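You operate a simulated robot arm through the tools that you are given. There is no shell and no other tool.

The job below is to be done with a simulated robot arm. You get a single attempt, and the scene is never put back.

JOB
Trim the gloss tester to 60 GU on the black tile.
Fine: park the head, then put the tile back.

It is judged by the outcome, as a careful person would: the job done as asked, and still so three seconds after it is handed in. It fails if anything else is knocked over, pushed out of place, dropped, spilled or broken.

ROBOT AND FRAMES
A 6-joint arm with a two-finger parallel gripper, fixed in place. Base frame: the origin is at the foot of the arm, x ahead of it, y to its left, z up; the work surface is at about z = 870. Lengths are in mm, angles in rad, forces in N, time in s.
With the tool pointing down near the work surface it reaches from about 260 to 680 mm from the base axis. Its first joint turns from -1.152 to 1.152 rad. Payload 2.9 kg.
The TCP is the grasp point between the finger pads, 30 mm short of the fingertips. In the tool frame z runs along the fingers and y along their closing line. The gripper opens to 110 mm. The fingers are 20 mm wide and 10 mm thick; the gripper's body (48 by 112 mm) begins 55 mm behind the TCP.
Orientation is that of the tool frame in the base frame, as a unit quaternion [x, y, z, w]. With the fingers straight down and closing along the base's y, the tool's x points along the base's -x, its y along +y and its z along -z.

CONTROLS
- The arm moves only by the tool drive_tool. Its argument "plan" is a list of rows, each an object (a shift or turn left out is 0, a gripper value left out holds the last) with "rotation": the turn, a rotation vector about the tool's x, y, z in rad, a list of three; "dp": the shift along the tool's x, y, z in mm, a list of three; "grip": the gripper command, from -1 (fully open) to 1 (shut), values between in proportion. In form: [{"rotation": [wx, wy, wz], "dp": [tx, ty, tz], "grip": grip}, ...]. A call has 1 to 20 rows; each row shifts and turns the commanded pose from where the row before left it, along the tool's axes as they then stand. Each row takes 0.2 s and may step no farther than 50 mm and 0.15 rad from the row before; otherwise, or with a gripper value out of range, the whole call is refused. A pose out of reach is approached as far as the arm can. The call stops where the force on the tool passes 40 N (or 10 N more than at its start, if that is more) or the arm is blocked; 0.2 s more then pass. The fingers move at their own pace (about 108 mm/s each) and stop on an object; they squeeze with about 26 N. The grip force told is the motor's: it shows also when the fingers shut on nothing. Time passes only in rows, and 0.2 s behind the last, so rows that do not move let the fingers close. The reply holds the time, the measured pose of the TCP, the force on the tool along the base axes, the opening and the grip force, in the units named above and with some noise, with the torque about the TCP (base axes, N m) and any sound that the robot's microphone picked up.
- Cameras (640 x 400 px; columns grow to the right, rows downward): "scene" is fixed at [68.3, 423.4, 1401.2]; the picture's right is [-0.85, -0.53, 0.00], its down [-0.22, 0.35, -0.91] and it looks along [0.48, -0.77, -0.42] (base axes); focal length 336 px, centre (320, 200). "wrist" rides on the gripper at [72, 17, -103] in the tool frame; the picture's right is [-0.23, 0.97, 0.00], its down [-0.76, -0.18, -0.62] and it looks along [-0.61, -0.14, 0.78] (tool axes); focal length 222 px, centre (320, 200). There is no depth. A picture from a camera that has moved, and an enlarged one, comes with that camera's place and axes in the base frame and with its lens.
- snapshot(camera): a new picture of that camera. It takes no simulated time.
- zoom(camera, box): a new picture of the part [left, top, right, bottom] of that camera's present view, enlarged. It takes no simulated time.
- hand_in(): hands the job in; it is judged then, once.

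Nothing tells you positions but the pictures and the camera data. Unless the task says otherwise, let go and move clear before handing in.

The tools are called after ">>>" by a JSON object that holds its "method" and its "body". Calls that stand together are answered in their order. drive_tool: Moves the arm, as the interface text tells. Its arguments: {"type":"object","properties":{"plan":{"type":"array"}},"required":["plan"]} The other tools are called the same way: snapshot (camera) takes a picture; zoom (camera, box) takes an enlarged picture of a part of a camera's view; hand_in () hands the job in.

At the start:

```text
time_s: 0.0
ee_pos: [305.7, -217.8, 1179.9]
orientation: [-0.001, 1.0, 0.0, 0.0]
force: [0.4, -0.4, -0.8]
ft_torque: [0.02, -0.04, 0.02]
opening: 109.9
finger_force: 0.1
```

scene: 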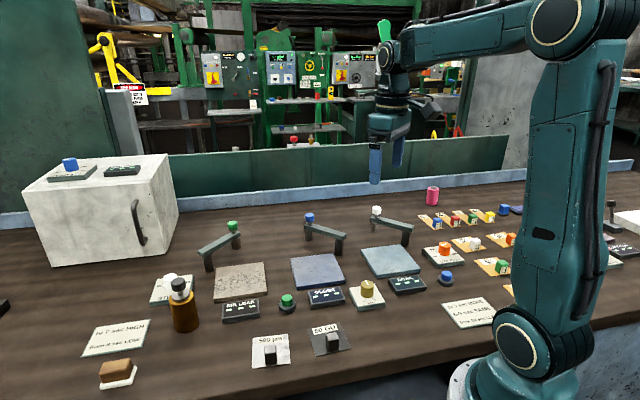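
wrist: 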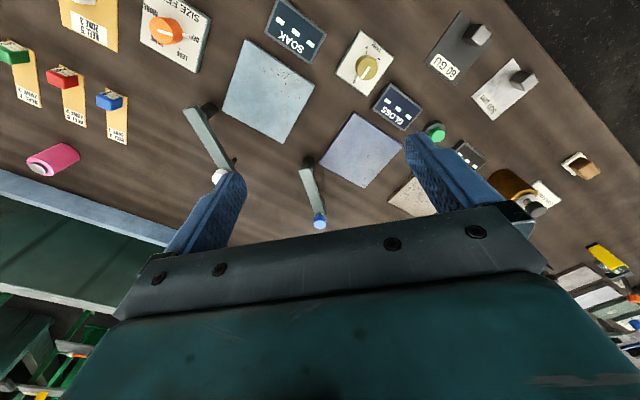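

I see a bench with several testers (SOAK, GLOSS, a rough one), swing arms with coloured knobs, dials, and tiles, including a dark one marked "60 GU". I'll zoom in to read the labels before moving.

>>> {"method": "zoom", "body": {"camera": "scene", "box": [180, 180, 460, 355]}}

>>> {"method": "zoom", "body": {"camera": "scene", "box": [60, 260, 240, 400]}}

>>> {"method": "zoom", "body": {"camera": "scene", "box": [400, 180, 640, 330]}}

>>> {"method": "zoom", "body": {"camera": "scene", "box": [230, 260, 390, 380]}}

>>> {"method": "zoom", "body": {"camera": "wrist", "box": [200, 0, 640, 240]}}

>>> {"method": "zoom", "body": {"camera": "scene", "box": [10, 140, 190, 270]}}

```text
2.29 times, centred on (320, 268) of scene
camera zoom: at [68.3, 423.4, 1401.2], right [-0.85, -0.53, 0.0], down [-0.22, 0.35, -0.91], along [0.48, -0.77, -0.42], focal length 768 px, centre (320, 46)
```

zoom: 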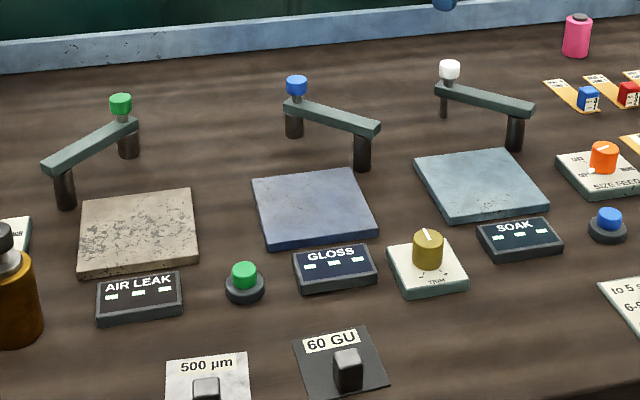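

```text
2.86 times, centred on (150, 330) of scene
camera zoom: at [68.3, 423.4, 1401.2], right [-0.85, -0.53, 0.0], down [-0.22, 0.35, -0.91], along [0.48, -0.77, -0.42], focal length 960 px, centre (806, -171)
```

zoom: 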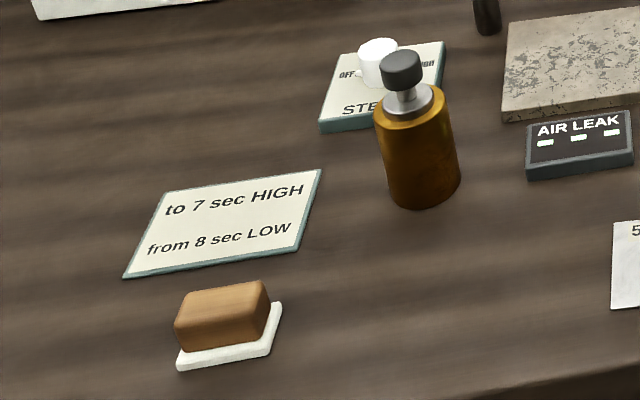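

```text
2.67 times, centred on (520, 255) of scene
camera zoom: at [68.3, 423.4, 1401.2], right [-0.85, -0.53, 0.0], down [-0.22, 0.35, -0.91], along [0.48, -0.77, -0.42], focal length 896 px, centre (-213, 53)
```

zoom: 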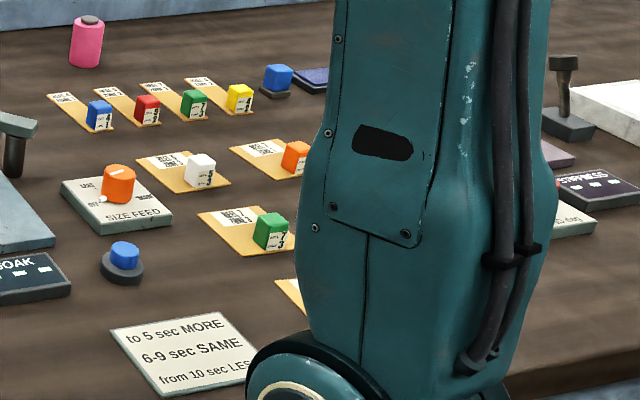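

```text
3.33 times, centred on (310, 320) of scene
camera zoom: at [68.3, 423.4, 1401.2], right [-0.85, -0.53, 0.0], down [-0.22, 0.35, -0.91], along [0.48, -0.77, -0.42], focal length 1120 px, centre (353, -200)
```

zoom: 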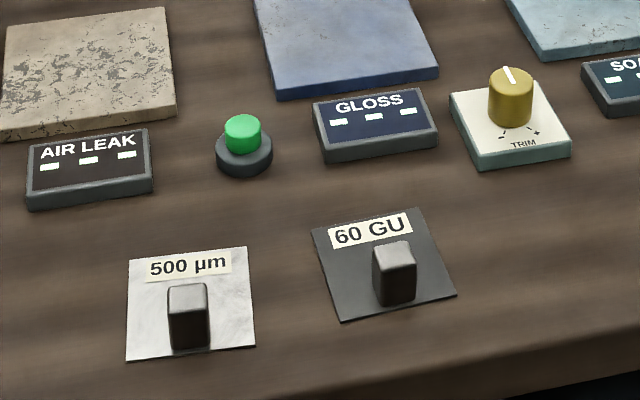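

```text
1.45 times, centred on (420, 120) of wrist
camera zoom: at [233.8, -200.3, 1282.7], right [0.23, 0.97, 0.0], down [0.76, -0.18, 0.62], along [0.61, -0.14, -0.78], focal length 323 px, centre (174, 316)
```

zoom: 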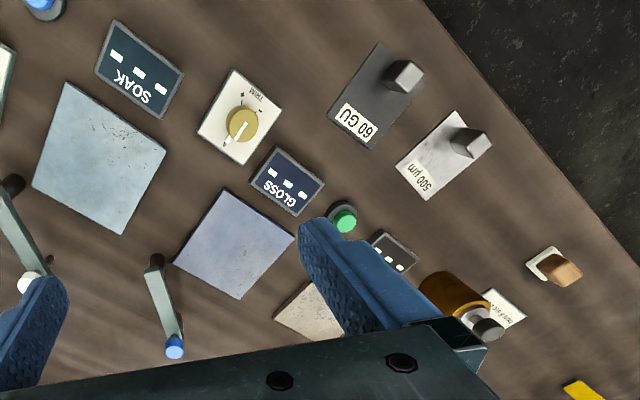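

```text
3.08 times, centred on (100, 205) of scene
camera zoom: at [68.3, 423.4, 1401.2], right [-0.85, -0.53, 0.0], down [-0.22, 0.35, -0.91], along [0.48, -0.77, -0.42], focal length 1034 px, centre (997, 185)
```

zoom: 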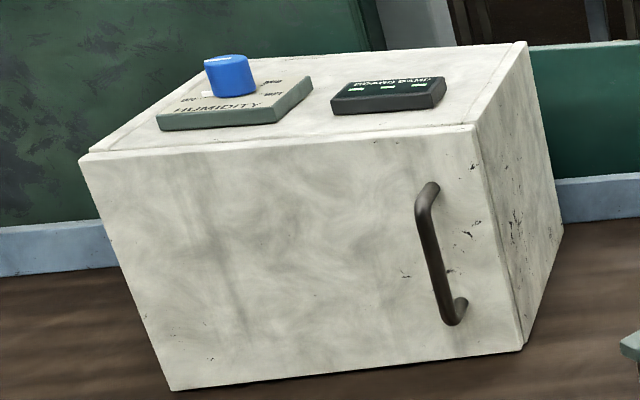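

The gloss station has a blue plate centred near (450,-166), a pivot near (435,-270) and its blue-knobbed head parked near (532,-269). The trim knob is near (302,-144), and the black tile is near (314,-3) with its handle near (298,12). I'll move up for closer looks.

>>> {"method": "drive_tool", "body": {"plan": [{"dp": [-10, 45, 0]}, {"dp": [-10, 45, 15]}, {"dp": [0, 40, 40]}]}}

>>> {"method": "snapshot", "body": {"camera": "wrist"}}

```text
refused: row 3 steps farther than a row can; nothing moved
```

```text
taken
camera wrist: at [233.8, -200.3, 1282.7], right [0.23, 0.97, 0.0], down [0.76, -0.18, 0.62], along [0.61, -0.14, -0.78], focal length 222 px, centre (320, 200)
```

wrist: 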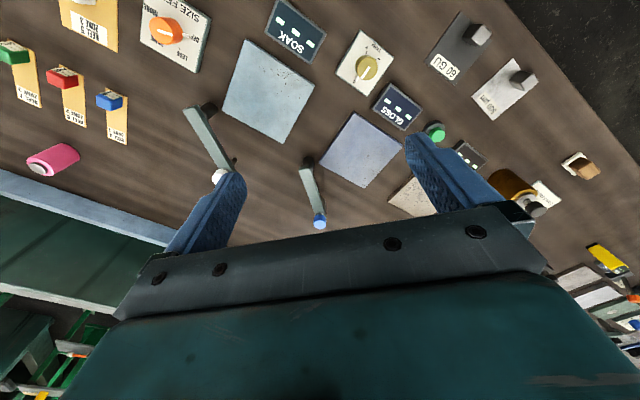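

That call was refused for step size, so I'll use shorter steps toward a viewpoint over the gloss plate.

>>> {"method": "drive_tool", "body": {"plan": [{"dp": [0, 40, 10]}, {"dp": [0, 40, 20]}, {"dp": [0, 20, 40]}, {"dp": [0, 0, 20]}]}}

>>> {"method": "snapshot", "body": {"camera": "wrist"}}

```text
time_s: 1.0
ee_pos: [306.6, -117.3, 1088.8]
orientation: [-0.001, 1.0, 0.0, 0.0]
force: [0.0, -0.5, 0.1]
ft_torque: [0.02, 0.02, 0.01]
opening: 109.9
finger_force: 0.1
```

```text
taken
camera wrist: at [234.2, -101.1, 1192.0], right [0.23, 0.97, 0.0], down [0.76, -0.18, 0.62], along [0.61, -0.14, -0.78], focal length 222 px, centre (320, 200)
```

wrist: 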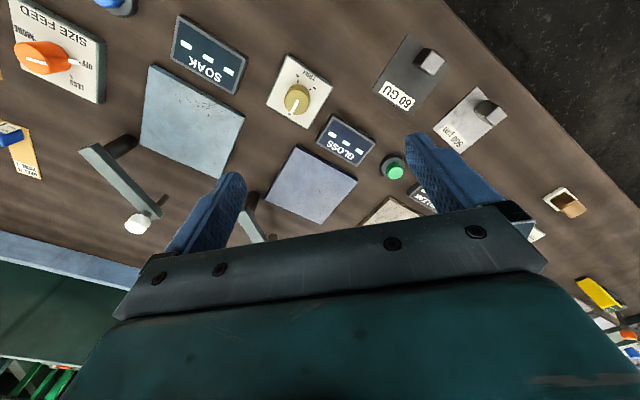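

Now I'll move above the black tile's handle and yaw the tool by about 0.75 rad to match the tile's orientation.

>>> {"method": "drive_tool", "body": {"plan": [{"dp": [2, 33, 10]}, {"dp": [2, 33, 10]}, {"dp": [2, 32, 10]}, {"dp": [2, 32, 10]}, {"rotation": [0, 0, 0.15]}, {"rotation": [0, 0, 0.15]}, {"rotation": [0, 0, 0.15]}, {"rotation": [0, 0, 0.15]}, {"rotation": [0, 0, 0.15]}]}}

>>> {"method": "snapshot", "body": {"camera": "wrist"}}

>>> {"method": "snapshot", "body": {"camera": "scene"}}

```text
time_s: 3.0
ee_pos: [299.5, 13.9, 1047.8]
orientation: [0.368, 0.93, -0.001, 0.0]
force: [0.0, 0.1, 0.1]
ft_torque: [0.0, -0.02, -0.01]
opening: 110.0
finger_force: 0.0
```

```text
taken
camera wrist: at [257.4, 74.5, 1152.6], right [0.83, 0.56, 0.0], down [0.43, -0.65, 0.62], along [0.35, -0.52, -0.78], focal length 222 px, centre (320, 200)
```

wrist: 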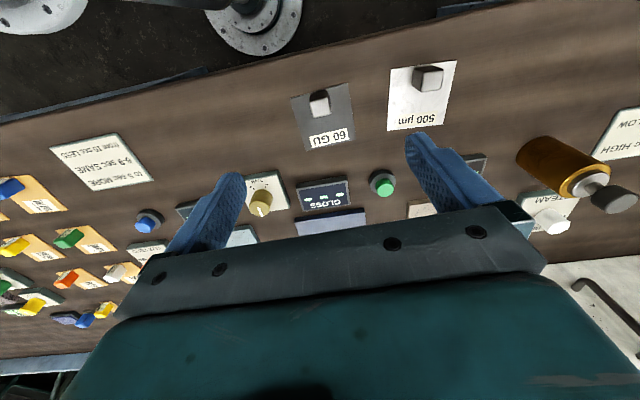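

```text
taken
```

scene: 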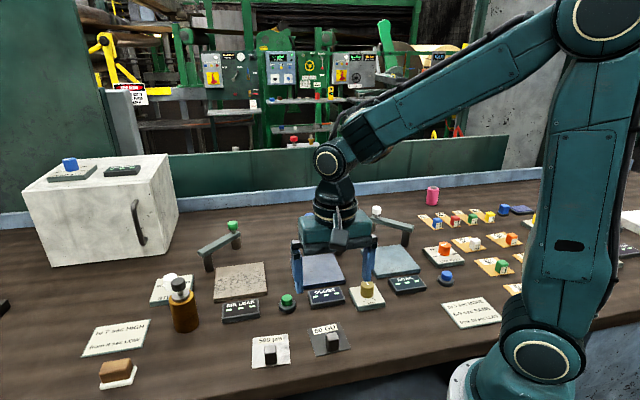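

>>> {"method": "zoom", "body": {"camera": "wrist", "box": [260, 50, 420, 150]}}

>>> {"method": "zoom", "body": {"camera": "scene", "box": [290, 310, 370, 360]}}

```text
4.00 times, centred on (340, 100) of wrist
camera zoom: at [257.4, 74.5, 1152.6], right [0.83, 0.56, 0.0], down [0.43, -0.65, 0.62], along [0.35, -0.52, -0.78], focal length 888 px, centre (240, 600)
```

zoom: 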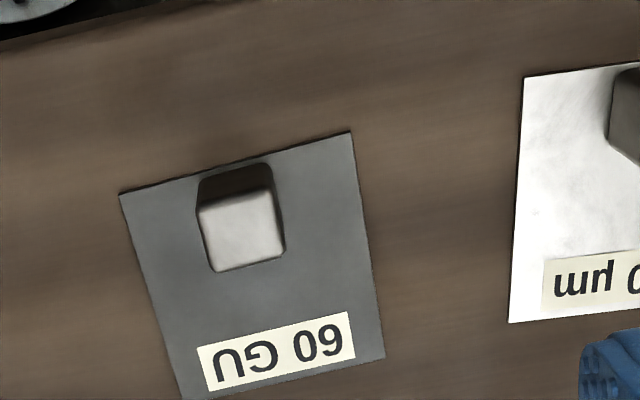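

```text
8.00 times, centred on (330, 335) of scene
camera zoom: at [68.3, 423.4, 1401.2], right [-0.85, -0.53, 0.0], down [-0.22, 0.35, -0.91], along [0.48, -0.77, -0.42], focal length 2688 px, centre (240, -880)
```

zoom: 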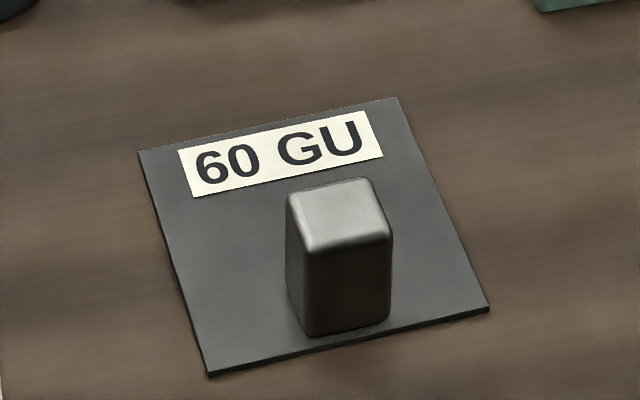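

The tile's corners put its centre at about (316,-1), with edges at 47°. The handle centre is about (299,14) with its top at z≈901, so the tool is already above it and aligned. I'll half-close the fingers, go down around the handle and look.

>>> {"method": "drive_tool", "body": {"plan": [{"grip": 0.0}, {"dp": [0, 0, 30]}, {"dp": [0, 0, 30]}, {"dp": [0, 0, 30]}, {"dp": [0, 0, 25]}, {"dp": [0, 0, 15]}]}}

>>> {"method": "zoom", "body": {"camera": "scene", "box": [270, 280, 390, 360]}}

>>> {"method": "snapshot", "body": {"camera": "wrist"}}

```text
time_s: 4.4
ee_pos: [297.9, 13.7, 919.9]
orientation: [0.366, 0.931, 0.0, 0.0]
force: [0.9, -0.8, -0.4]
ft_torque: [-0.01, -0.01, 0.0]
opening: 54.7
finger_force: 0.1
```

```text
5.00 times, centred on (330, 320) of scene
camera zoom: at [68.3, 423.4, 1401.2], right [-0.85, -0.53, 0.0], down [-0.22, 0.35, -0.91], along [0.48, -0.77, -0.42], focal length 1680 px, centre (270, -400)
```

zoom: 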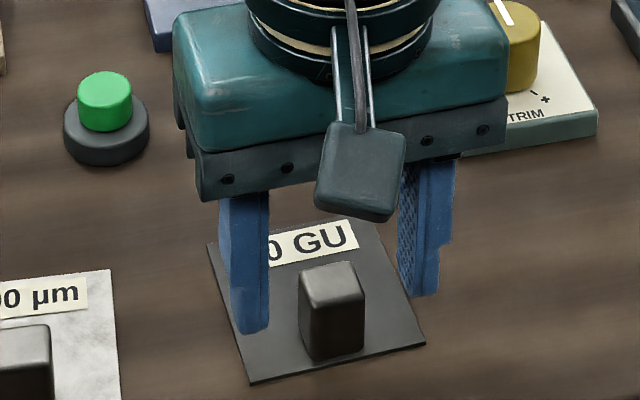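

```text
taken
camera wrist: at [256.1, 74.6, 1022.8], right [0.83, 0.56, 0.0], down [0.44, -0.65, 0.62], along [0.35, -0.52, -0.78], focal length 222 px, centre (320, 200)
```

wrist: 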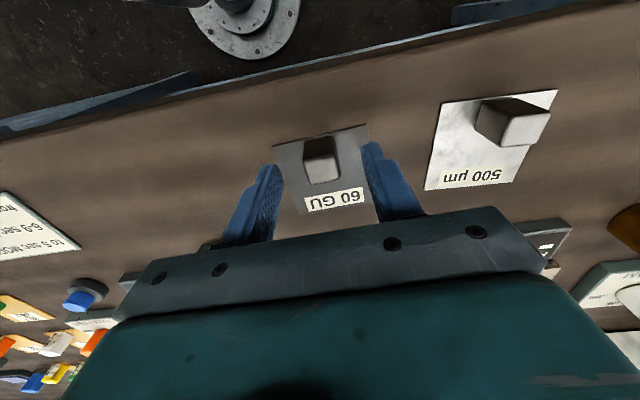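

The fingers straddle the handle well, within a couple of mm. I'll lower the last 14 mm and close.

>>> {"method": "drive_tool", "body": {"plan": [{"dp": [0, 0, 8]}, {"dp": [0, 0, 6]}, {"grip": 0.5}, {"grip": 1}, {"grip": 1}, {"grip": 1}]}}

>>> {"method": "zoom", "body": {"camera": "scene", "box": [270, 280, 390, 360]}}

```text
time_s: 5.8
ee_pos: [298.0, 12.8, 906.0]
orientation: [0.366, 0.931, 0.0, 0.0]
force: [0.1, 0.3, 0.4]
ft_torque: [-0.02, -0.05, 0.0]
opening: 21.5
finger_force: 26.3
```

```text
5.00 times, centred on (330, 320) of scene
camera zoom: at [68.3, 423.4, 1401.2], right [-0.85, -0.53, 0.0], down [-0.22, 0.35, -0.91], along [0.48, -0.77, -0.42], focal length 1680 px, centre (270, -400)
```

zoom: 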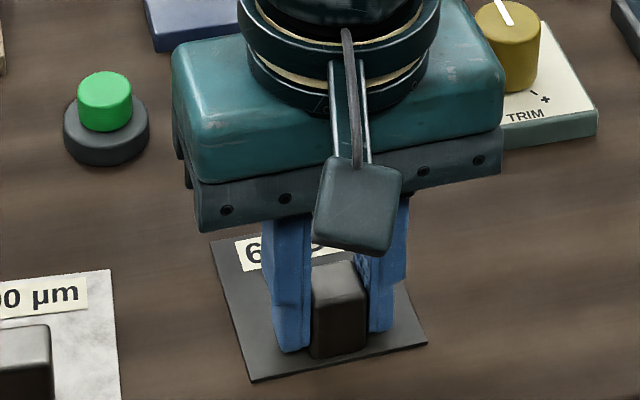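

The handle is gripped at 21.5 mm opening, and I'll use this pose (298.0, 12.8, 906) to put the tile back later. I'll lift the tile and check the gloss station.

>>> {"method": "drive_tool", "body": {"plan": [{"dp": [0, 0, -10]}, {"dp": [0, 0, -25]}, {"dp": [0, 0, -30]}, {"dp": [0, 0, -30]}, {"dp": [0, 0, -30]}]}}

>>> {"method": "snapshot", "body": {"camera": "scene"}}

>>> {"method": "snapshot", "body": {"camera": "wrist"}}

>>> {"method": "zoom", "body": {"camera": "scene", "box": [270, 190, 390, 265]}}

```text
time_s: 7.0
ee_pos: [297.8, 13.9, 1031.4]
orientation: [0.366, 0.93, -0.001, 0.0]
force: [0.5, -0.9, -1.3]
ft_torque: [0.0, 0.02, 0.0]
opening: 21.2
finger_force: 26.0
```

```text
taken
```

scene: 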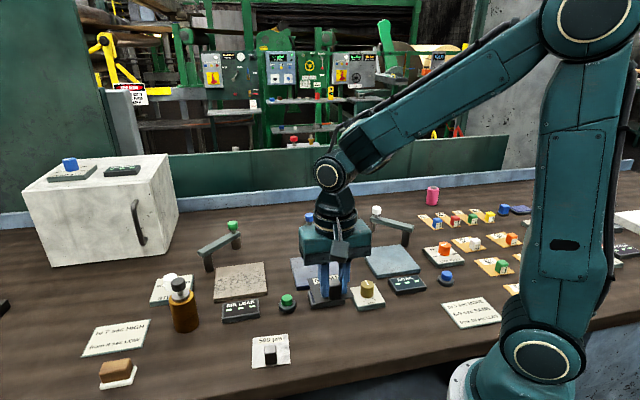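

```text
taken
camera wrist: at [256.3, 75.4, 1135.2], right [0.83, 0.56, 0.0], down [0.44, -0.65, 0.62], along [0.35, -0.52, -0.78], focal length 222 px, centre (320, 200)
```

wrist: 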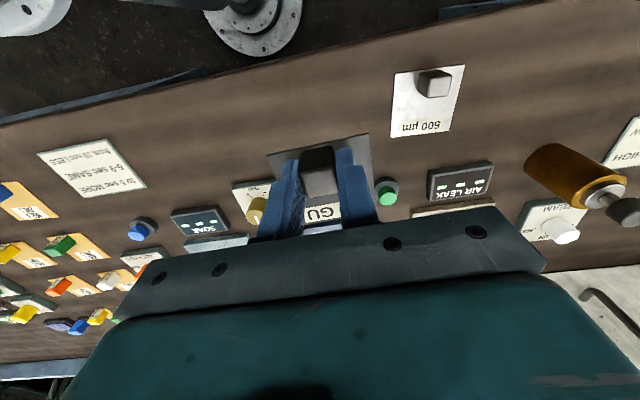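

```text
5.33 times, centred on (330, 228) of scene
camera zoom: at [68.3, 423.4, 1401.2], right [-0.85, -0.53, 0.0], down [-0.22, 0.35, -0.91], along [0.48, -0.77, -0.42], focal length 1792 px, centre (267, 53)
```

zoom: 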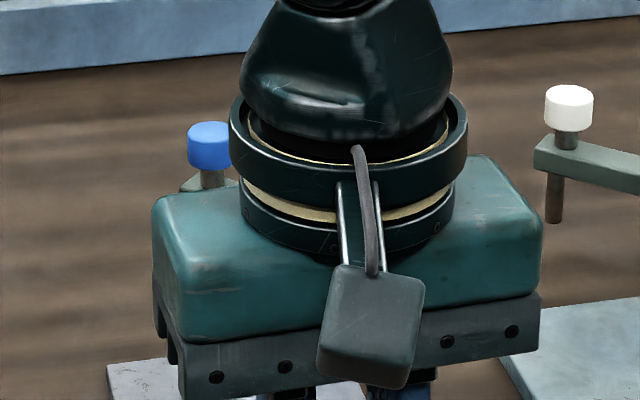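

The arm blocks the scene camera's view of the gloss head. I'll carry the tile up and to the -y side for a clear look.

>>> {"method": "drive_tool", "body": {"plan": [{"dp": [-20, -25, -30]}, {"dp": [-25, -25, -30]}, {"dp": [-25, -25, -30]}, {"dp": [-25, -25, -20]}, {"dp": [-25, -25, -10]}, {"dp": [-25, -25, 0]}, {"dp": [-25, -25, 0]}]}}

>>> {"method": "snapshot", "body": {"camera": "scene"}}

>>> {"method": "snapshot", "body": {"camera": "wrist"}}

>>> {"method": "zoom", "body": {"camera": "scene", "box": [270, 190, 390, 265]}}

```text
time_s: 8.6
ee_pos: [303.6, -231.0, 1151.7]
orientation: [0.366, 0.931, 0.0, 0.0]
force: [0.3, 0.0, -0.7]
ft_torque: [0.05, 0.02, 0.01]
opening: 21.7
finger_force: 26.0
```

```text
taken
```

scene: 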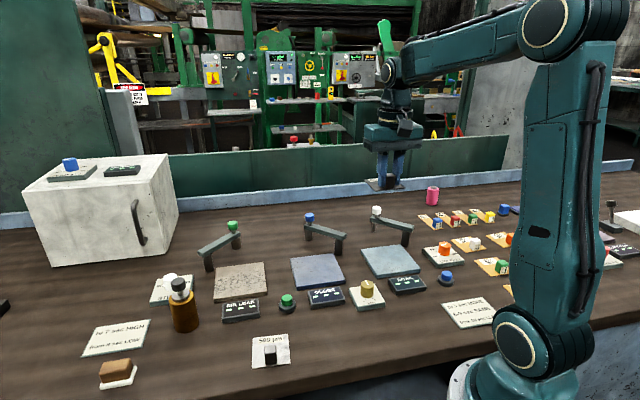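

```text
taken
camera wrist: at [262.6, -169.3, 1254.6], right [0.83, 0.56, 0.0], down [0.44, -0.65, 0.62], along [0.35, -0.52, -0.78], focal length 222 px, centre (320, 200)
```

wrist: 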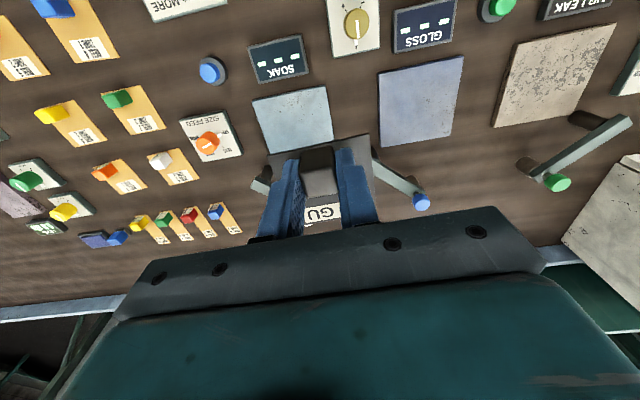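

```text
5.33 times, centred on (330, 228) of scene
camera zoom: at [68.3, 423.4, 1401.2], right [-0.85, -0.53, 0.0], down [-0.22, 0.35, -0.91], along [0.48, -0.77, -0.42], focal length 1792 px, centre (267, 53)
```

zoom: 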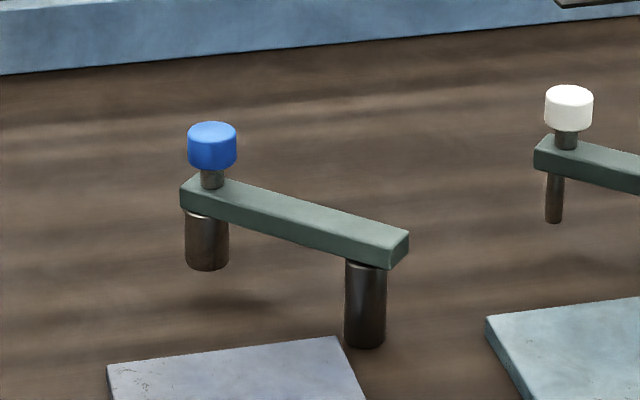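

Now the head geometry is clear: the pivot is near (442,-274), the knob and head are near (540,-273), and the head bottom is at z≈887. I'll shift sideways to see the pivot past the tile and refine where the head will land.

>>> {"method": "drive_tool", "body": {"plan": [{"dp": [0, -35, 0]}, {"dp": [0, -35, 0]}, {"dp": [0, 0, 0]}]}}

>>> {"method": "snapshot", "body": {"camera": "wrist"}}

>>> {"method": "zoom", "body": {"camera": "wrist", "box": [360, 60, 560, 200]}}

>>> {"method": "zoom", "body": {"camera": "scene", "box": [280, 240, 400, 315]}}

```text
time_s: 9.4
ee_pos: [256.9, -282.4, 1148.7]
orientation: [0.366, 0.931, 0.0, 0.0]
force: [-0.2, -0.2, -0.4]
ft_torque: [0.0, 0.03, -0.01]
opening: 21.6
finger_force: 25.5
```

```text
taken
camera wrist: at [214.2, -220.6, 1252.8], right [0.83, 0.56, 0.0], down [0.44, -0.65, 0.62], along [0.35, -0.52, -0.78], focal length 222 px, centre (320, 200)
```

wrist: 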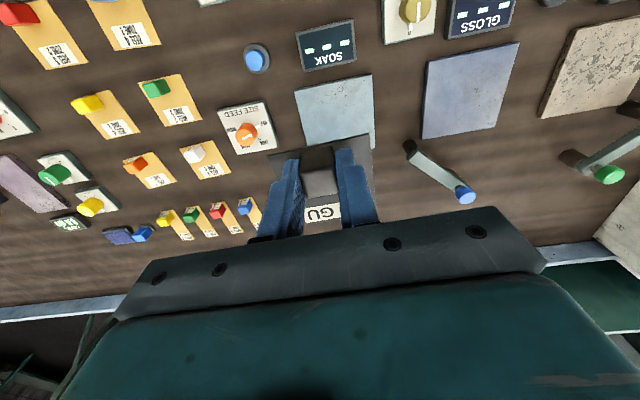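

```text
2.86 times, centred on (460, 130) of wrist
camera zoom: at [214.2, -220.6, 1252.8], right [0.83, 0.56, 0.0], down [0.44, -0.65, 0.62], along [0.35, -0.52, -0.78], focal length 635 px, centre (-80, 400)
```

zoom: 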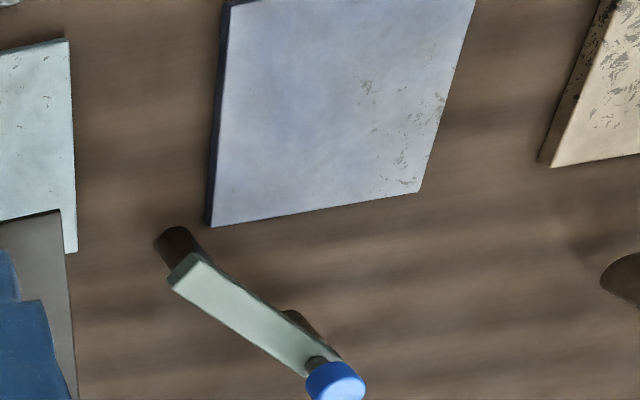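

```text
5.33 times, centred on (340, 278) of scene
camera zoom: at [68.3, 423.4, 1401.2], right [-0.85, -0.53, 0.0], down [-0.22, 0.35, -0.91], along [0.48, -0.77, -0.42], focal length 1792 px, centre (213, -213)
```

zoom: 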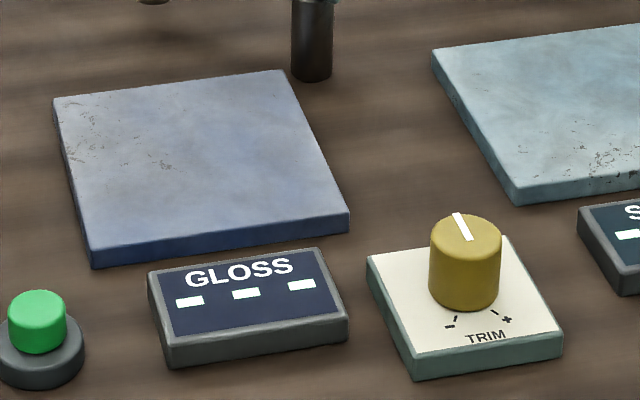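

Plate centre comes out at about (453,-172) with its top at z≈880. The pivot is near (445,-274) and the arm is about 97 mm long, so the head should land around (445–453,-175). I'll carry the tile over with the same orientation and its centre at about (447,-166). That keeps the handle on the far side, clear of the head and beam.

>>> {"method": "drive_tool", "body": {"plan": [{"dp": [-6, 35.5, 15]}, {"dp": [-6, 35.5, 15]}, {"dp": [-6, 35.5, 20]}, {"dp": [-6, 35.5, 20]}, {"dp": [-6, 35.5, 20]}, {"dp": [-6, 35.7, 20]}, {"dp": [0, 0, 0]}]}}

>>> {"method": "snapshot", "body": {"camera": "scene"}}

>>> {"method": "snapshot", "body": {"camera": "wrist"}}

```text
time_s: 11.0
ee_pos: [428.5, -150.6, 1041.0]
orientation: [0.366, 0.931, 0.0, -0.001]
force: [-0.5, -0.4, -1.1]
ft_torque: [0.02, -0.01, 0.0]
opening: 21.4
finger_force: 25.6
```

```text
taken
```

scene: 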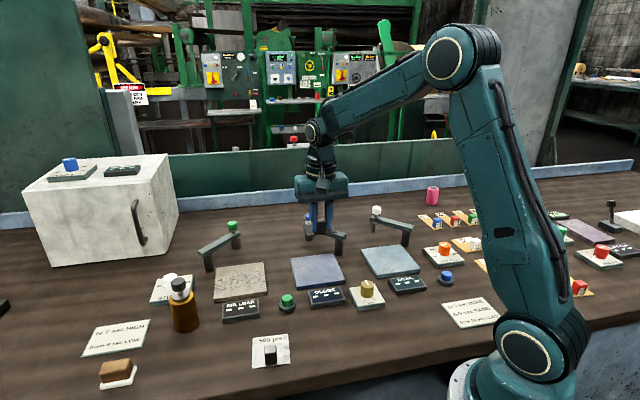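

```text
taken
camera wrist: at [386.0, -90.2, 1143.9], right [0.83, 0.56, 0.0], down [0.44, -0.65, 0.62], along [0.35, -0.52, -0.78], focal length 222 px, centre (320, 200)
```

wrist: 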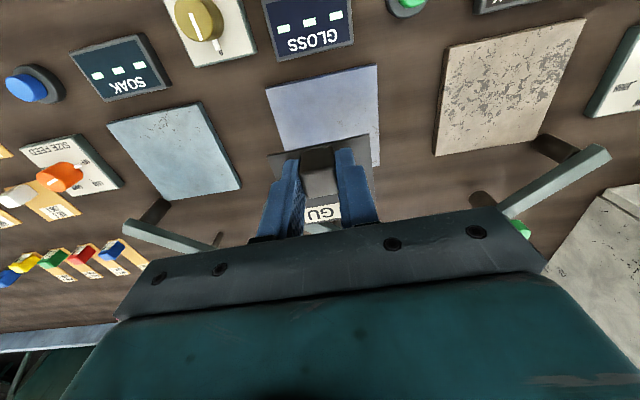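

I'm on target above the plate, so I'll lower to about z=928 and check.

>>> {"method": "drive_tool", "body": {"plan": [{"dp": [0, 0, 35]}, {"dp": [0, 0, 35]}, {"dp": [0, 0, 25]}, {"dp": [0, 0, 15]}, {"dp": [0, 0, 3]}]}}

>>> {"method": "zoom", "body": {"camera": "scene", "box": [260, 190, 400, 290]}}

>>> {"method": "snapshot", "body": {"camera": "wrist"}}

```text
time_s: 12.2
ee_pos: [427.7, -150.4, 926.9]
orientation: [0.366, 0.931, 0.0, 0.0]
force: [-0.6, -0.7, -1.2]
ft_torque: [-0.02, 0.02, 0.0]
opening: 21.8
finger_force: 25.9
```

```text
4.00 times, centred on (330, 240) of scene
camera zoom: at [68.3, 423.4, 1401.2], right [-0.85, -0.53, 0.0], down [-0.22, 0.35, -0.91], along [0.48, -0.77, -0.42], focal length 1344 px, centre (280, 40)
```

zoom: 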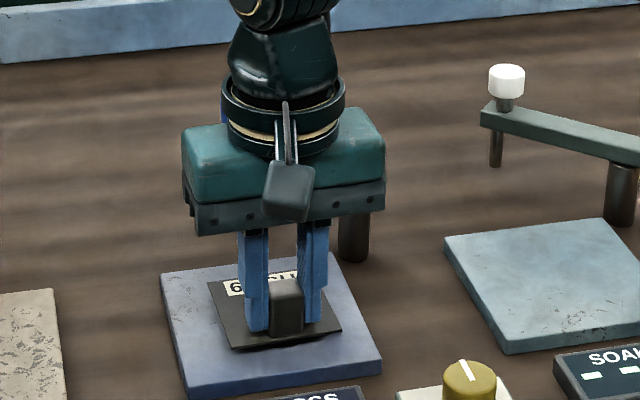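

```text
taken
camera wrist: at [385.8, -88.9, 1030.6], right [0.83, 0.56, 0.0], down [0.44, -0.65, 0.62], along [0.35, -0.52, -0.78], focal length 222 px, centre (320, 200)
```

wrist: 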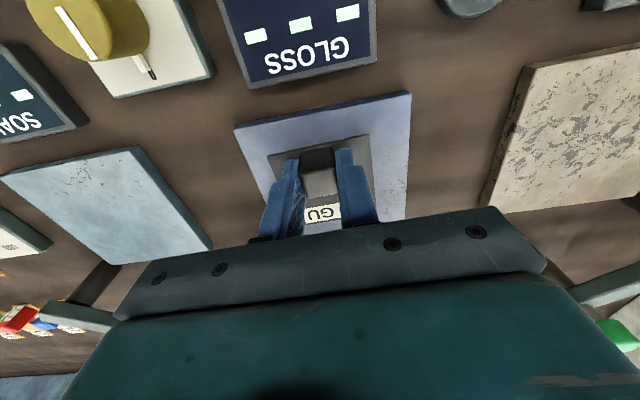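

The tile is well inside the plate, so I'll lower it slowly to contact.

>>> {"method": "drive_tool", "body": {"plan": [{"dp": [0, 0, 3]}, {"dp": [0, 0, 3]}, {"dp": [0, 0, 2]}, {"dp": [0, 0, 1]}, {"dp": [0, 0, 0]}]}}

```text
time_s: 13.4
ee_pos: [426.9, -150.1, 917.7]
orientation: [0.366, 0.931, 0.001, 0.0]
force: [0.3, -0.2, -0.9]
ft_torque: [0.02, 0.0, 0.0]
opening: 21.5
finger_force: 26.4
```

>>> {"method": "drive_tool", "body": {"plan": [{"dp": [0, 0, 1]}, {"dp": [0, 0, 1]}, {"dp": [0, 0, 0]}]}}

>>> {"method": "zoom", "body": {"camera": "scene", "box": [290, 240, 360, 290]}}

```text
time_s: 14.2
ee_pos: [426.7, -150.1, 917.2]
orientation: [0.365, 0.931, 0.0, 0.001]
force: [-3.0, 2.8, 11.0]
ft_torque: [0.03, 0.12, -0.01]
opening: 21.6
finger_force: 25.8
```

```text
8.00 times, centred on (325, 265) of scene
camera zoom: at [68.1, 423.5, 1401.1], right [-0.85, -0.53, 0.0], down [-0.22, 0.35, -0.91], along [0.48, -0.77, -0.42], focal length 2688 px, centre (280, -320)
```

zoom: 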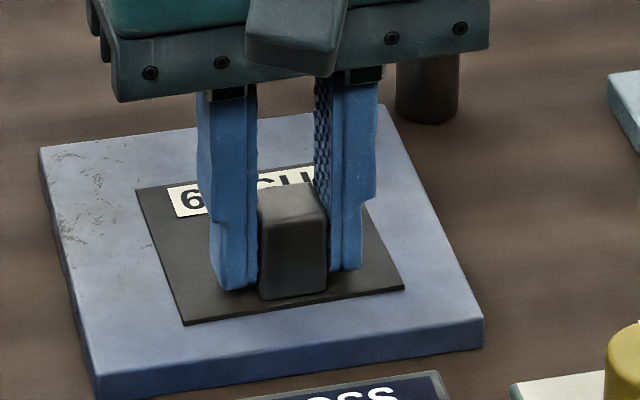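

The tile has made contact and rests on the plate. I'll release it and rise.

>>> {"method": "drive_tool", "body": {"plan": [{"dp": [0, 0, -1], "grip": 1}, {"grip": 0.3}, {"grip": 0.2}, {"dp": [0, 0, -10]}, {"dp": [0, 0, -30]}, {"dp": [0, 0, -40]}, {"dp": [0, 0, -40]}]}}

>>> {"method": "snapshot", "body": {"camera": "scene"}}

>>> {"method": "snapshot", "body": {"camera": "wrist"}}

```text
time_s: 15.8
ee_pos: [427.3, -150.3, 1036.4]
orientation: [0.366, 0.931, 0.0, 0.0]
force: [0.0, -0.6, 0.4]
ft_torque: [0.02, 0.0, -0.04]
opening: 44.2
finger_force: 0.2
```

```text
taken
```

scene: 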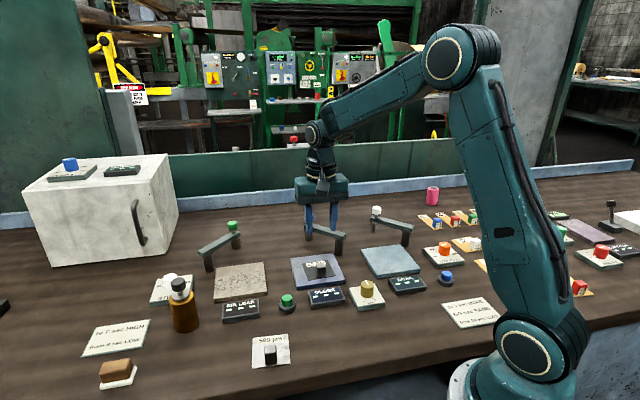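

```text
taken
camera wrist: at [384.6, -88.7, 1140.4], right [0.83, 0.56, 0.0], down [0.44, -0.65, 0.62], along [0.35, -0.52, -0.78], focal length 222 px, centre (320, 200)
```

wrist: 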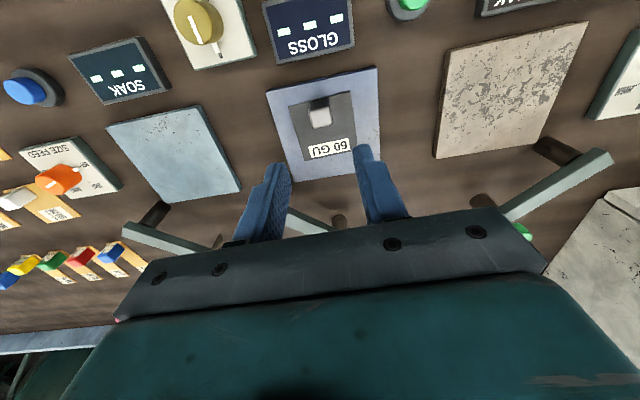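

The tile sits flat on the plate. Next I'll go to the blue head knob at about (540,-273), top z≈964, with the closing line turned across the swing arm.

>>> {"method": "drive_tool", "body": {"plan": [{"rotation": [0, 0, -0.15]}, {"rotation": [0, 0, -0.15]}, {"rotation": [0, 0, -0.15]}, {"rotation": [0, 0, -0.15]}, {"rotation": [0, 0, -0.15]}, {"dp": [-28, -31, 0], "grip": 0}, {"dp": [-28, -31, 0]}, {"dp": [-28, -31, 0]}, {"dp": [-28, -30, 0]}, {"dp": [0, 0, 0]}]}}

>>> {"method": "snapshot", "body": {"camera": "wrist"}}

>>> {"method": "zoom", "body": {"camera": "scene", "box": [260, 160, 400, 290]}}

```text
time_s: 18.0
ee_pos: [538.6, -272.8, 1034.9]
orientation: [0.001, 1.0, 0.0, -0.002]
force: [0.4, -0.6, 0.0]
ft_torque: [0.02, 0.01, -0.04]
opening: 55.3
finger_force: 0.1
```

```text
taken
camera wrist: at [466.7, -256.9, 1138.9], right [0.23, 0.97, 0.0], down [0.76, -0.18, 0.62], along [0.61, -0.14, -0.78], focal length 222 px, centre (320, 200)
```

wrist: 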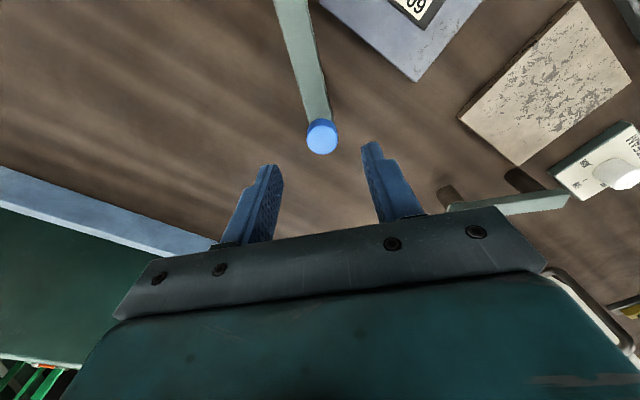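

```text
3.08 times, centred on (330, 225) of scene
camera zoom: at [68.4, 423.4, 1401.2], right [-0.85, -0.53, 0.0], down [-0.22, 0.35, -0.91], along [0.48, -0.77, -0.42], focal length 1034 px, centre (289, 123)
```

zoom: 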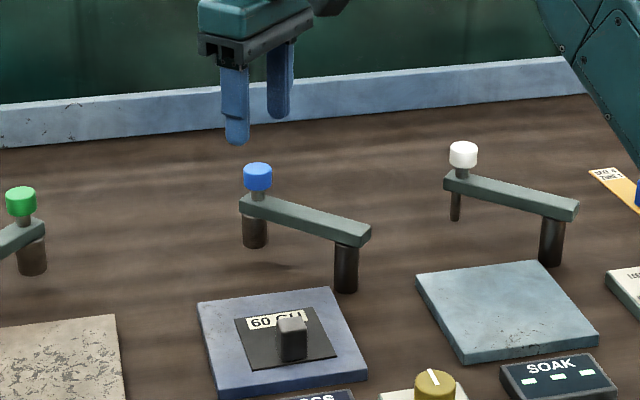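

The knob is right under the TCP at about (539,-272). I'll descend around it and close to feel its diameter.

>>> {"method": "drive_tool", "body": {"plan": [{"dp": [-1, 1, 30]}, {"dp": [0, 0, 25]}, {"dp": [0, 0, 10]}, {"grip": 0.4}, {"grip": 1}, {"grip": 1}]}}

>>> {"method": "zoom", "body": {"camera": "scene", "box": [260, 160, 400, 290]}}

>>> {"method": "snapshot", "body": {"camera": "wrist"}}

```text
time_s: 19.4
ee_pos: [541.3, -271.4, 971.5]
orientation: [0.0, 1.0, 0.0, 0.0]
force: [-0.1, 1.7, -1.3]
ft_torque: [-0.29, -0.22, -0.07]
opening: 25.7
finger_force: 45.1
```

```text
3.08 times, centred on (330, 225) of scene
camera zoom: at [68.3, 423.4, 1401.1], right [-0.85, -0.53, 0.0], down [-0.22, 0.35, -0.91], along [0.48, -0.77, -0.42], focal length 1034 px, centre (289, 123)
```

zoom: 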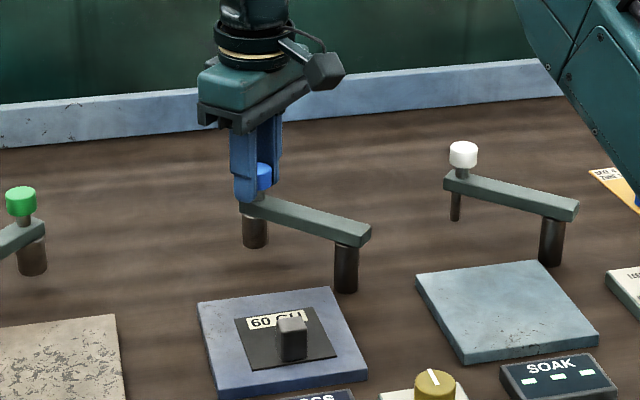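

```text
taken
camera wrist: at [468.5, -255.0, 1075.6], right [0.23, 0.97, 0.0], down [0.76, -0.18, 0.62], along [0.61, -0.14, -0.78], focal length 222 px, centre (320, 200)
```

wrist: 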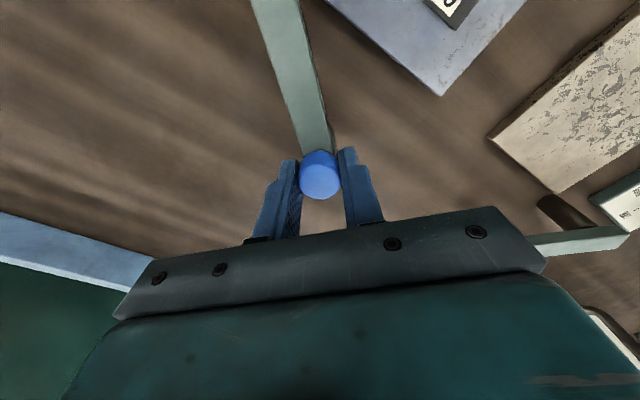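

The knob is 25.7 mm across and held at (541.3,-271.4). I'll loosen slightly so the fingers act as a fork, then swing it a little along the arc to see how it responds.

>>> {"method": "drive_tool", "body": {"plan": [{"grip": 0.47}, {"dp": [0.24, 4.8, 0], "rotation": [0, 0, -0.05]}, {"dp": [0.5, 9.6, 0], "rotation": [0, 0, -0.1]}, {"dp": [0.5, 9.6, 0], "rotation": [0, 0, -0.1]}, {"dp": [0, 0, 0]}]}}

>>> {"method": "zoom", "body": {"camera": "scene", "box": [260, 160, 400, 290]}}

>>> {"method": "snapshot", "body": {"camera": "wrist"}}

```text
time_s: 20.6
ee_pos: [537.6, -249.0, 972.1]
orientation: [-0.125, 0.992, 0.0, -0.001]
force: [-0.7, 0.7, 0.3]
ft_torque: [0.0, 0.0, 0.01]
opening: 29.1
finger_force: 0.1
```

```text
3.08 times, centred on (330, 225) of scene
camera zoom: at [68.3, 423.4, 1401.2], right [-0.85, -0.53, 0.0], down [-0.22, 0.35, -0.91], along [0.48, -0.77, -0.42], focal length 1034 px, centre (289, 123)
```

zoom: 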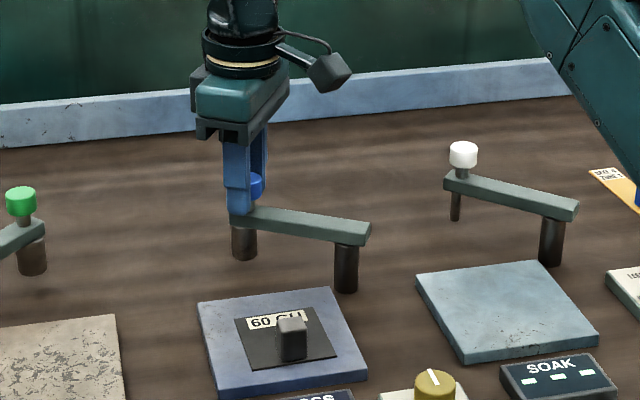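

```text
taken
camera wrist: at [462.6, -251.1, 1076.5], right [-0.02, 1.0, 0.0], down [0.78, 0.02, 0.62], along [0.62, 0.01, -0.78], focal length 222 px, centre (320, 200)
```

wrist: 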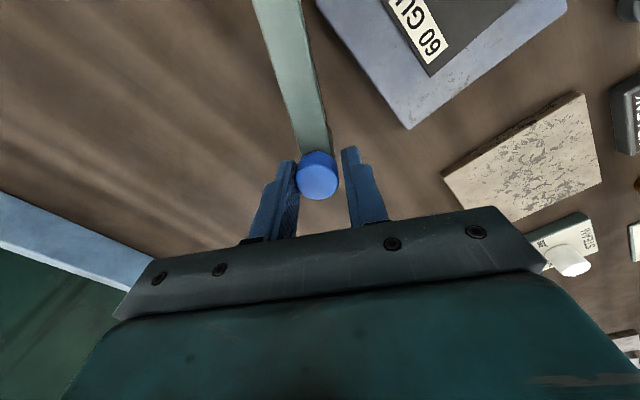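

It swings freely, so I'll carry on along the arc and stop short of the landing spot to check clearance at the tile handle.

>>> {"method": "drive_tool", "body": {"plan": [{"dp": [0.5, 9.6, 0], "rotation": [0, 0, -0.1]}, {"dp": [0.5, 9.6, 0], "rotation": [0, 0, -0.1]}, {"dp": [0.5, 9.6, 0], "rotation": [0, 0, -0.1]}, {"dp": [0.5, 9.6, 0], "rotation": [0, 0, -0.1]}, {"dp": [0.5, 9.6, 0], "rotation": [0, 0, -0.1]}, {"dp": [0.5, 9.6, 0], "rotation": [0, 0, -0.1]}, {"dp": [0.5, 9.6, 0], "rotation": [0, 0, -0.1]}, {"dp": [0.5, 9.6, 0], "rotation": [0, 0, -0.1]}, {"dp": [0.5, 9.6, 0], "rotation": [0, 0, -0.1]}, {"dp": [0, 0, 0]}]}}

>>> {"method": "zoom", "body": {"camera": "scene", "box": [260, 190, 400, 310]}}

>>> {"method": "snapshot", "body": {"camera": "wrist"}}

```text
time_s: 22.8
ee_pos: [482.8, -185.9, 972.1]
orientation: [-0.545, 0.839, 0.0, 0.0]
force: [-0.6, -0.4, -0.1]
ft_torque: [0.02, 0.0, -0.01]
opening: 28.9
finger_force: 0.1
```

```text
3.33 times, centred on (330, 250) of scene
camera zoom: at [68.3, 423.4, 1401.2], right [-0.85, -0.53, 0.0], down [-0.22, 0.35, -0.91], along [0.48, -0.77, -0.42], focal length 1120 px, centre (287, 33)
```

zoom: 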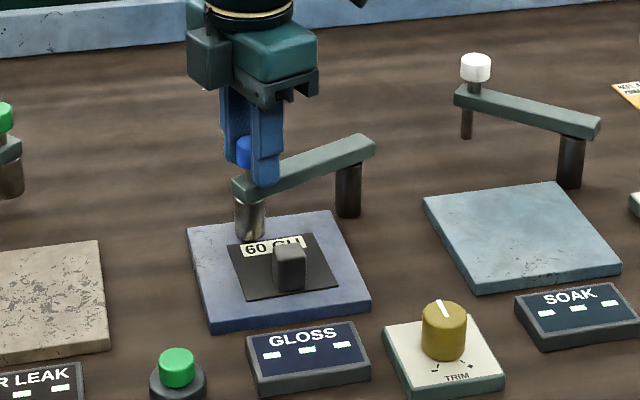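

```text
taken
camera wrist: at [438.5, -245.2, 1076.1], right [-0.8, 0.6, 0.0], down [0.47, 0.62, 0.62], along [0.38, 0.5, -0.78], focal length 222 px, centre (320, 200)
```

wrist: 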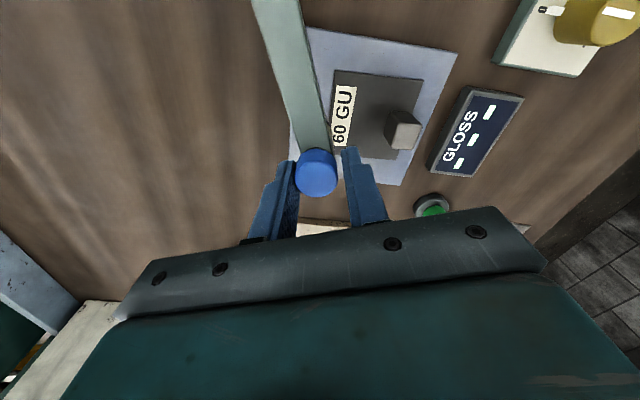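

The head is nearing the tile's label edge with no contact force yet. I'll continue in small steps.

>>> {"method": "drive_tool", "body": {"plan": [{"dp": [0.25, 4.8, 0], "rotation": [0, 0, -0.05]}, {"dp": [0.25, 4.8, 0], "rotation": [0, 0, -0.05]}, {"dp": [0.25, 4.8, 0], "rotation": [0, 0, -0.05]}, {"dp": [0, 0, 0]}]}}

>>> {"method": "zoom", "body": {"camera": "scene", "box": [270, 220, 390, 310]}}

>>> {"method": "snapshot", "body": {"camera": "wrist"}}

```text
time_s: 23.8
ee_pos: [470.0, -180.1, 973.4]
orientation: [-0.605, 0.796, 0.0, 0.001]
force: [0.1, 0.1, 0.1]
ft_torque: [0.02, -0.01, -0.02]
opening: 29.4
finger_force: 0.1
```

```text
4.44 times, centred on (330, 265) of scene
camera zoom: at [68.3, 423.4, 1401.2], right [-0.85, -0.53, 0.0], down [-0.22, 0.35, -0.91], along [0.48, -0.77, -0.42], focal length 1493 px, centre (276, -89)
```

zoom: 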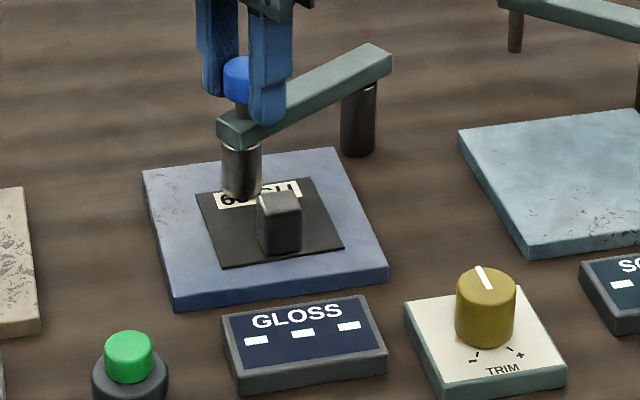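

```text
taken
camera wrist: at [434.0, -246.2, 1076.5], right [-0.88, 0.48, 0.0], down [0.37, 0.69, 0.62], along [0.3, 0.55, -0.78], focal length 222 px, centre (320, 200)
```

wrist: 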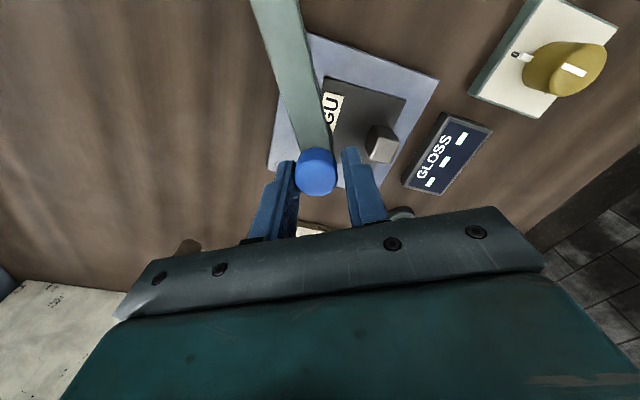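

No contact so far and the display still shows dashes. I'll continue to about the plate centre.

>>> {"method": "drive_tool", "body": {"plan": [{"dp": [0.25, 4.8, 0], "rotation": [0, 0, -0.05]}, {"dp": [0.25, 4.8, 0], "rotation": [0, 0, -0.05]}, {"dp": [0, 0, 0]}]}}

>>> {"method": "zoom", "body": {"camera": "scene", "box": [270, 220, 390, 310]}}

>>> {"method": "snapshot", "body": {"camera": "wrist"}}

```text
time_s: 24.6
ee_pos: [461.0, -177.9, 973.1]
orientation: [-0.644, 0.765, 0.0, 0.0]
force: [-0.1, 0.6, 0.9]
ft_torque: [-0.01, 0.0, -0.01]
opening: 29.2
finger_force: 0.1
```

```text
4.44 times, centred on (330, 265) of scene
camera zoom: at [68.3, 423.4, 1401.2], right [-0.85, -0.53, 0.0], down [-0.22, 0.35, -0.91], along [0.48, -0.77, -0.42], focal length 1493 px, centre (276, -89)
```

zoom: 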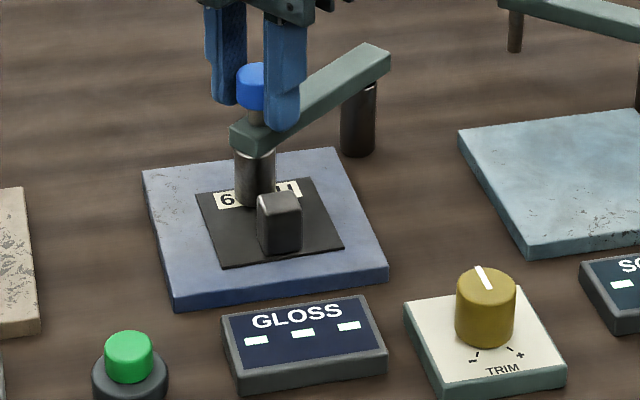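

```text
taken
camera wrist: at [431.6, -247.4, 1076.0], right [-0.92, 0.39, 0.0], down [0.3, 0.72, 0.62], along [0.24, 0.57, -0.78], focal length 222 px, centre (320, 200)
```

wrist: 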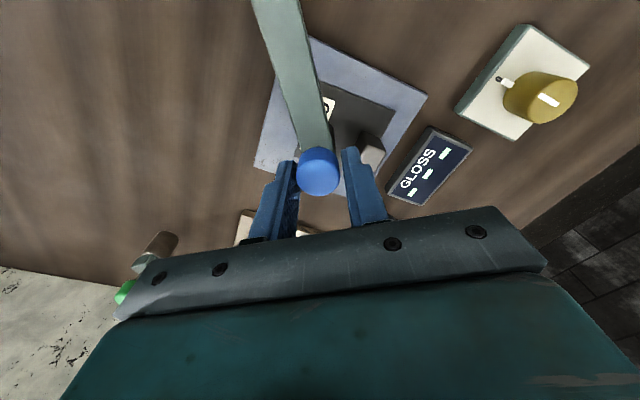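

>>> {"method": "drive_tool", "body": {"plan": [{"dp": [0.25, 4.8, 0], "rotation": [0, 0, -0.05]}, {"dp": [0, 0, 0]}]}}

>>> {"method": "zoom", "body": {"camera": "scene", "box": [270, 220, 390, 310]}}

>>> {"method": "zoom", "body": {"camera": "wrist", "box": [220, 20, 480, 220]}}

```text
time_s: 25.2
ee_pos: [456.2, -178.3, 972.7]
orientation: [-0.663, 0.749, 0.0, 0.0]
force: [7.8, -3.5, -3.5]
ft_torque: [-0.08, 0.0, 0.0]
opening: 33.5
finger_force: 4.4
```

```text
4.44 times, centred on (330, 265) of scene
camera zoom: at [68.6, 423.3, 1401.2], right [-0.85, -0.53, 0.0], down [-0.22, 0.35, -0.91], along [0.48, -0.77, -0.42], focal length 1493 px, centre (276, -89)
```

zoom: 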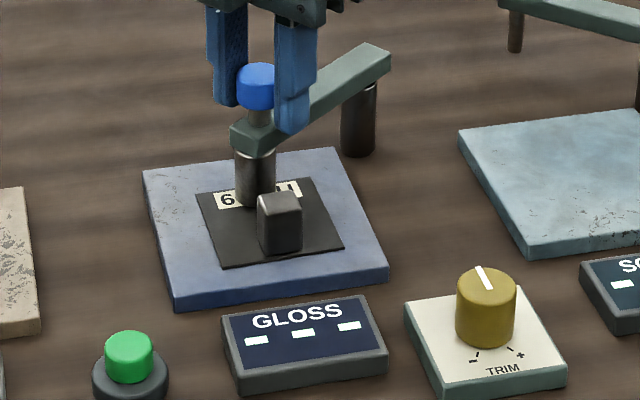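

```text
2.00 times, centred on (350, 120) of wrist
camera zoom: at [431.0, -248.4, 1076.0], right [-0.94, 0.34, 0.0], down [0.27, 0.74, 0.62], along [0.22, 0.58, -0.78], focal length 444 px, centre (260, 360)
```

zoom: 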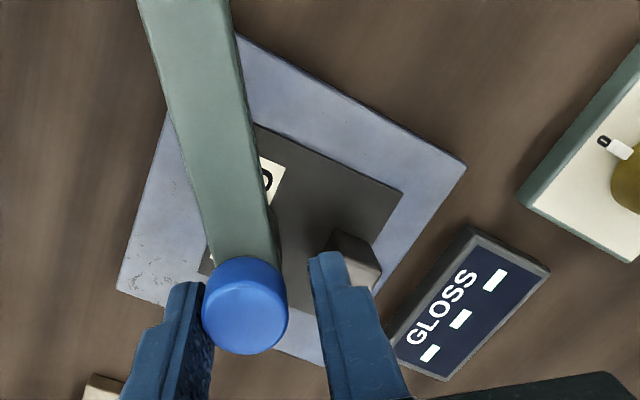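

The head stopped near (462,-179), about 80° round, with only about 8 N of resistance, so this may be an end stop. The display is still blank. I'll grip the knob and push gently to see whether it is a stop.

>>> {"method": "drive_tool", "body": {"plan": [{"grip": 0.7}, {"grip": 1}, {"grip": 1}]}}

>>> {"method": "zoom", "body": {"camera": "scene", "box": [270, 220, 390, 310]}}

```text
time_s: 26.0
ee_pos: [459.9, -179.5, 973.3]
orientation: [-0.663, 0.748, -0.004, 0.003]
force: [36.5, -5.4, -11.6]
ft_torque: [0.17, 0.0, 0.19]
opening: 25.6
finger_force: 45.0
```

```text
4.44 times, centred on (330, 265) of scene
camera zoom: at [69.5, 423.2, 1401.2], right [-0.85, -0.53, 0.0], down [-0.22, 0.35, -0.91], along [0.48, -0.77, -0.42], focal length 1493 px, centre (276, -89)
```

zoom: 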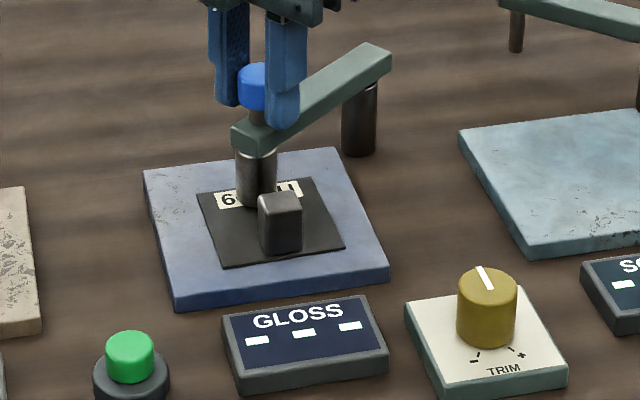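

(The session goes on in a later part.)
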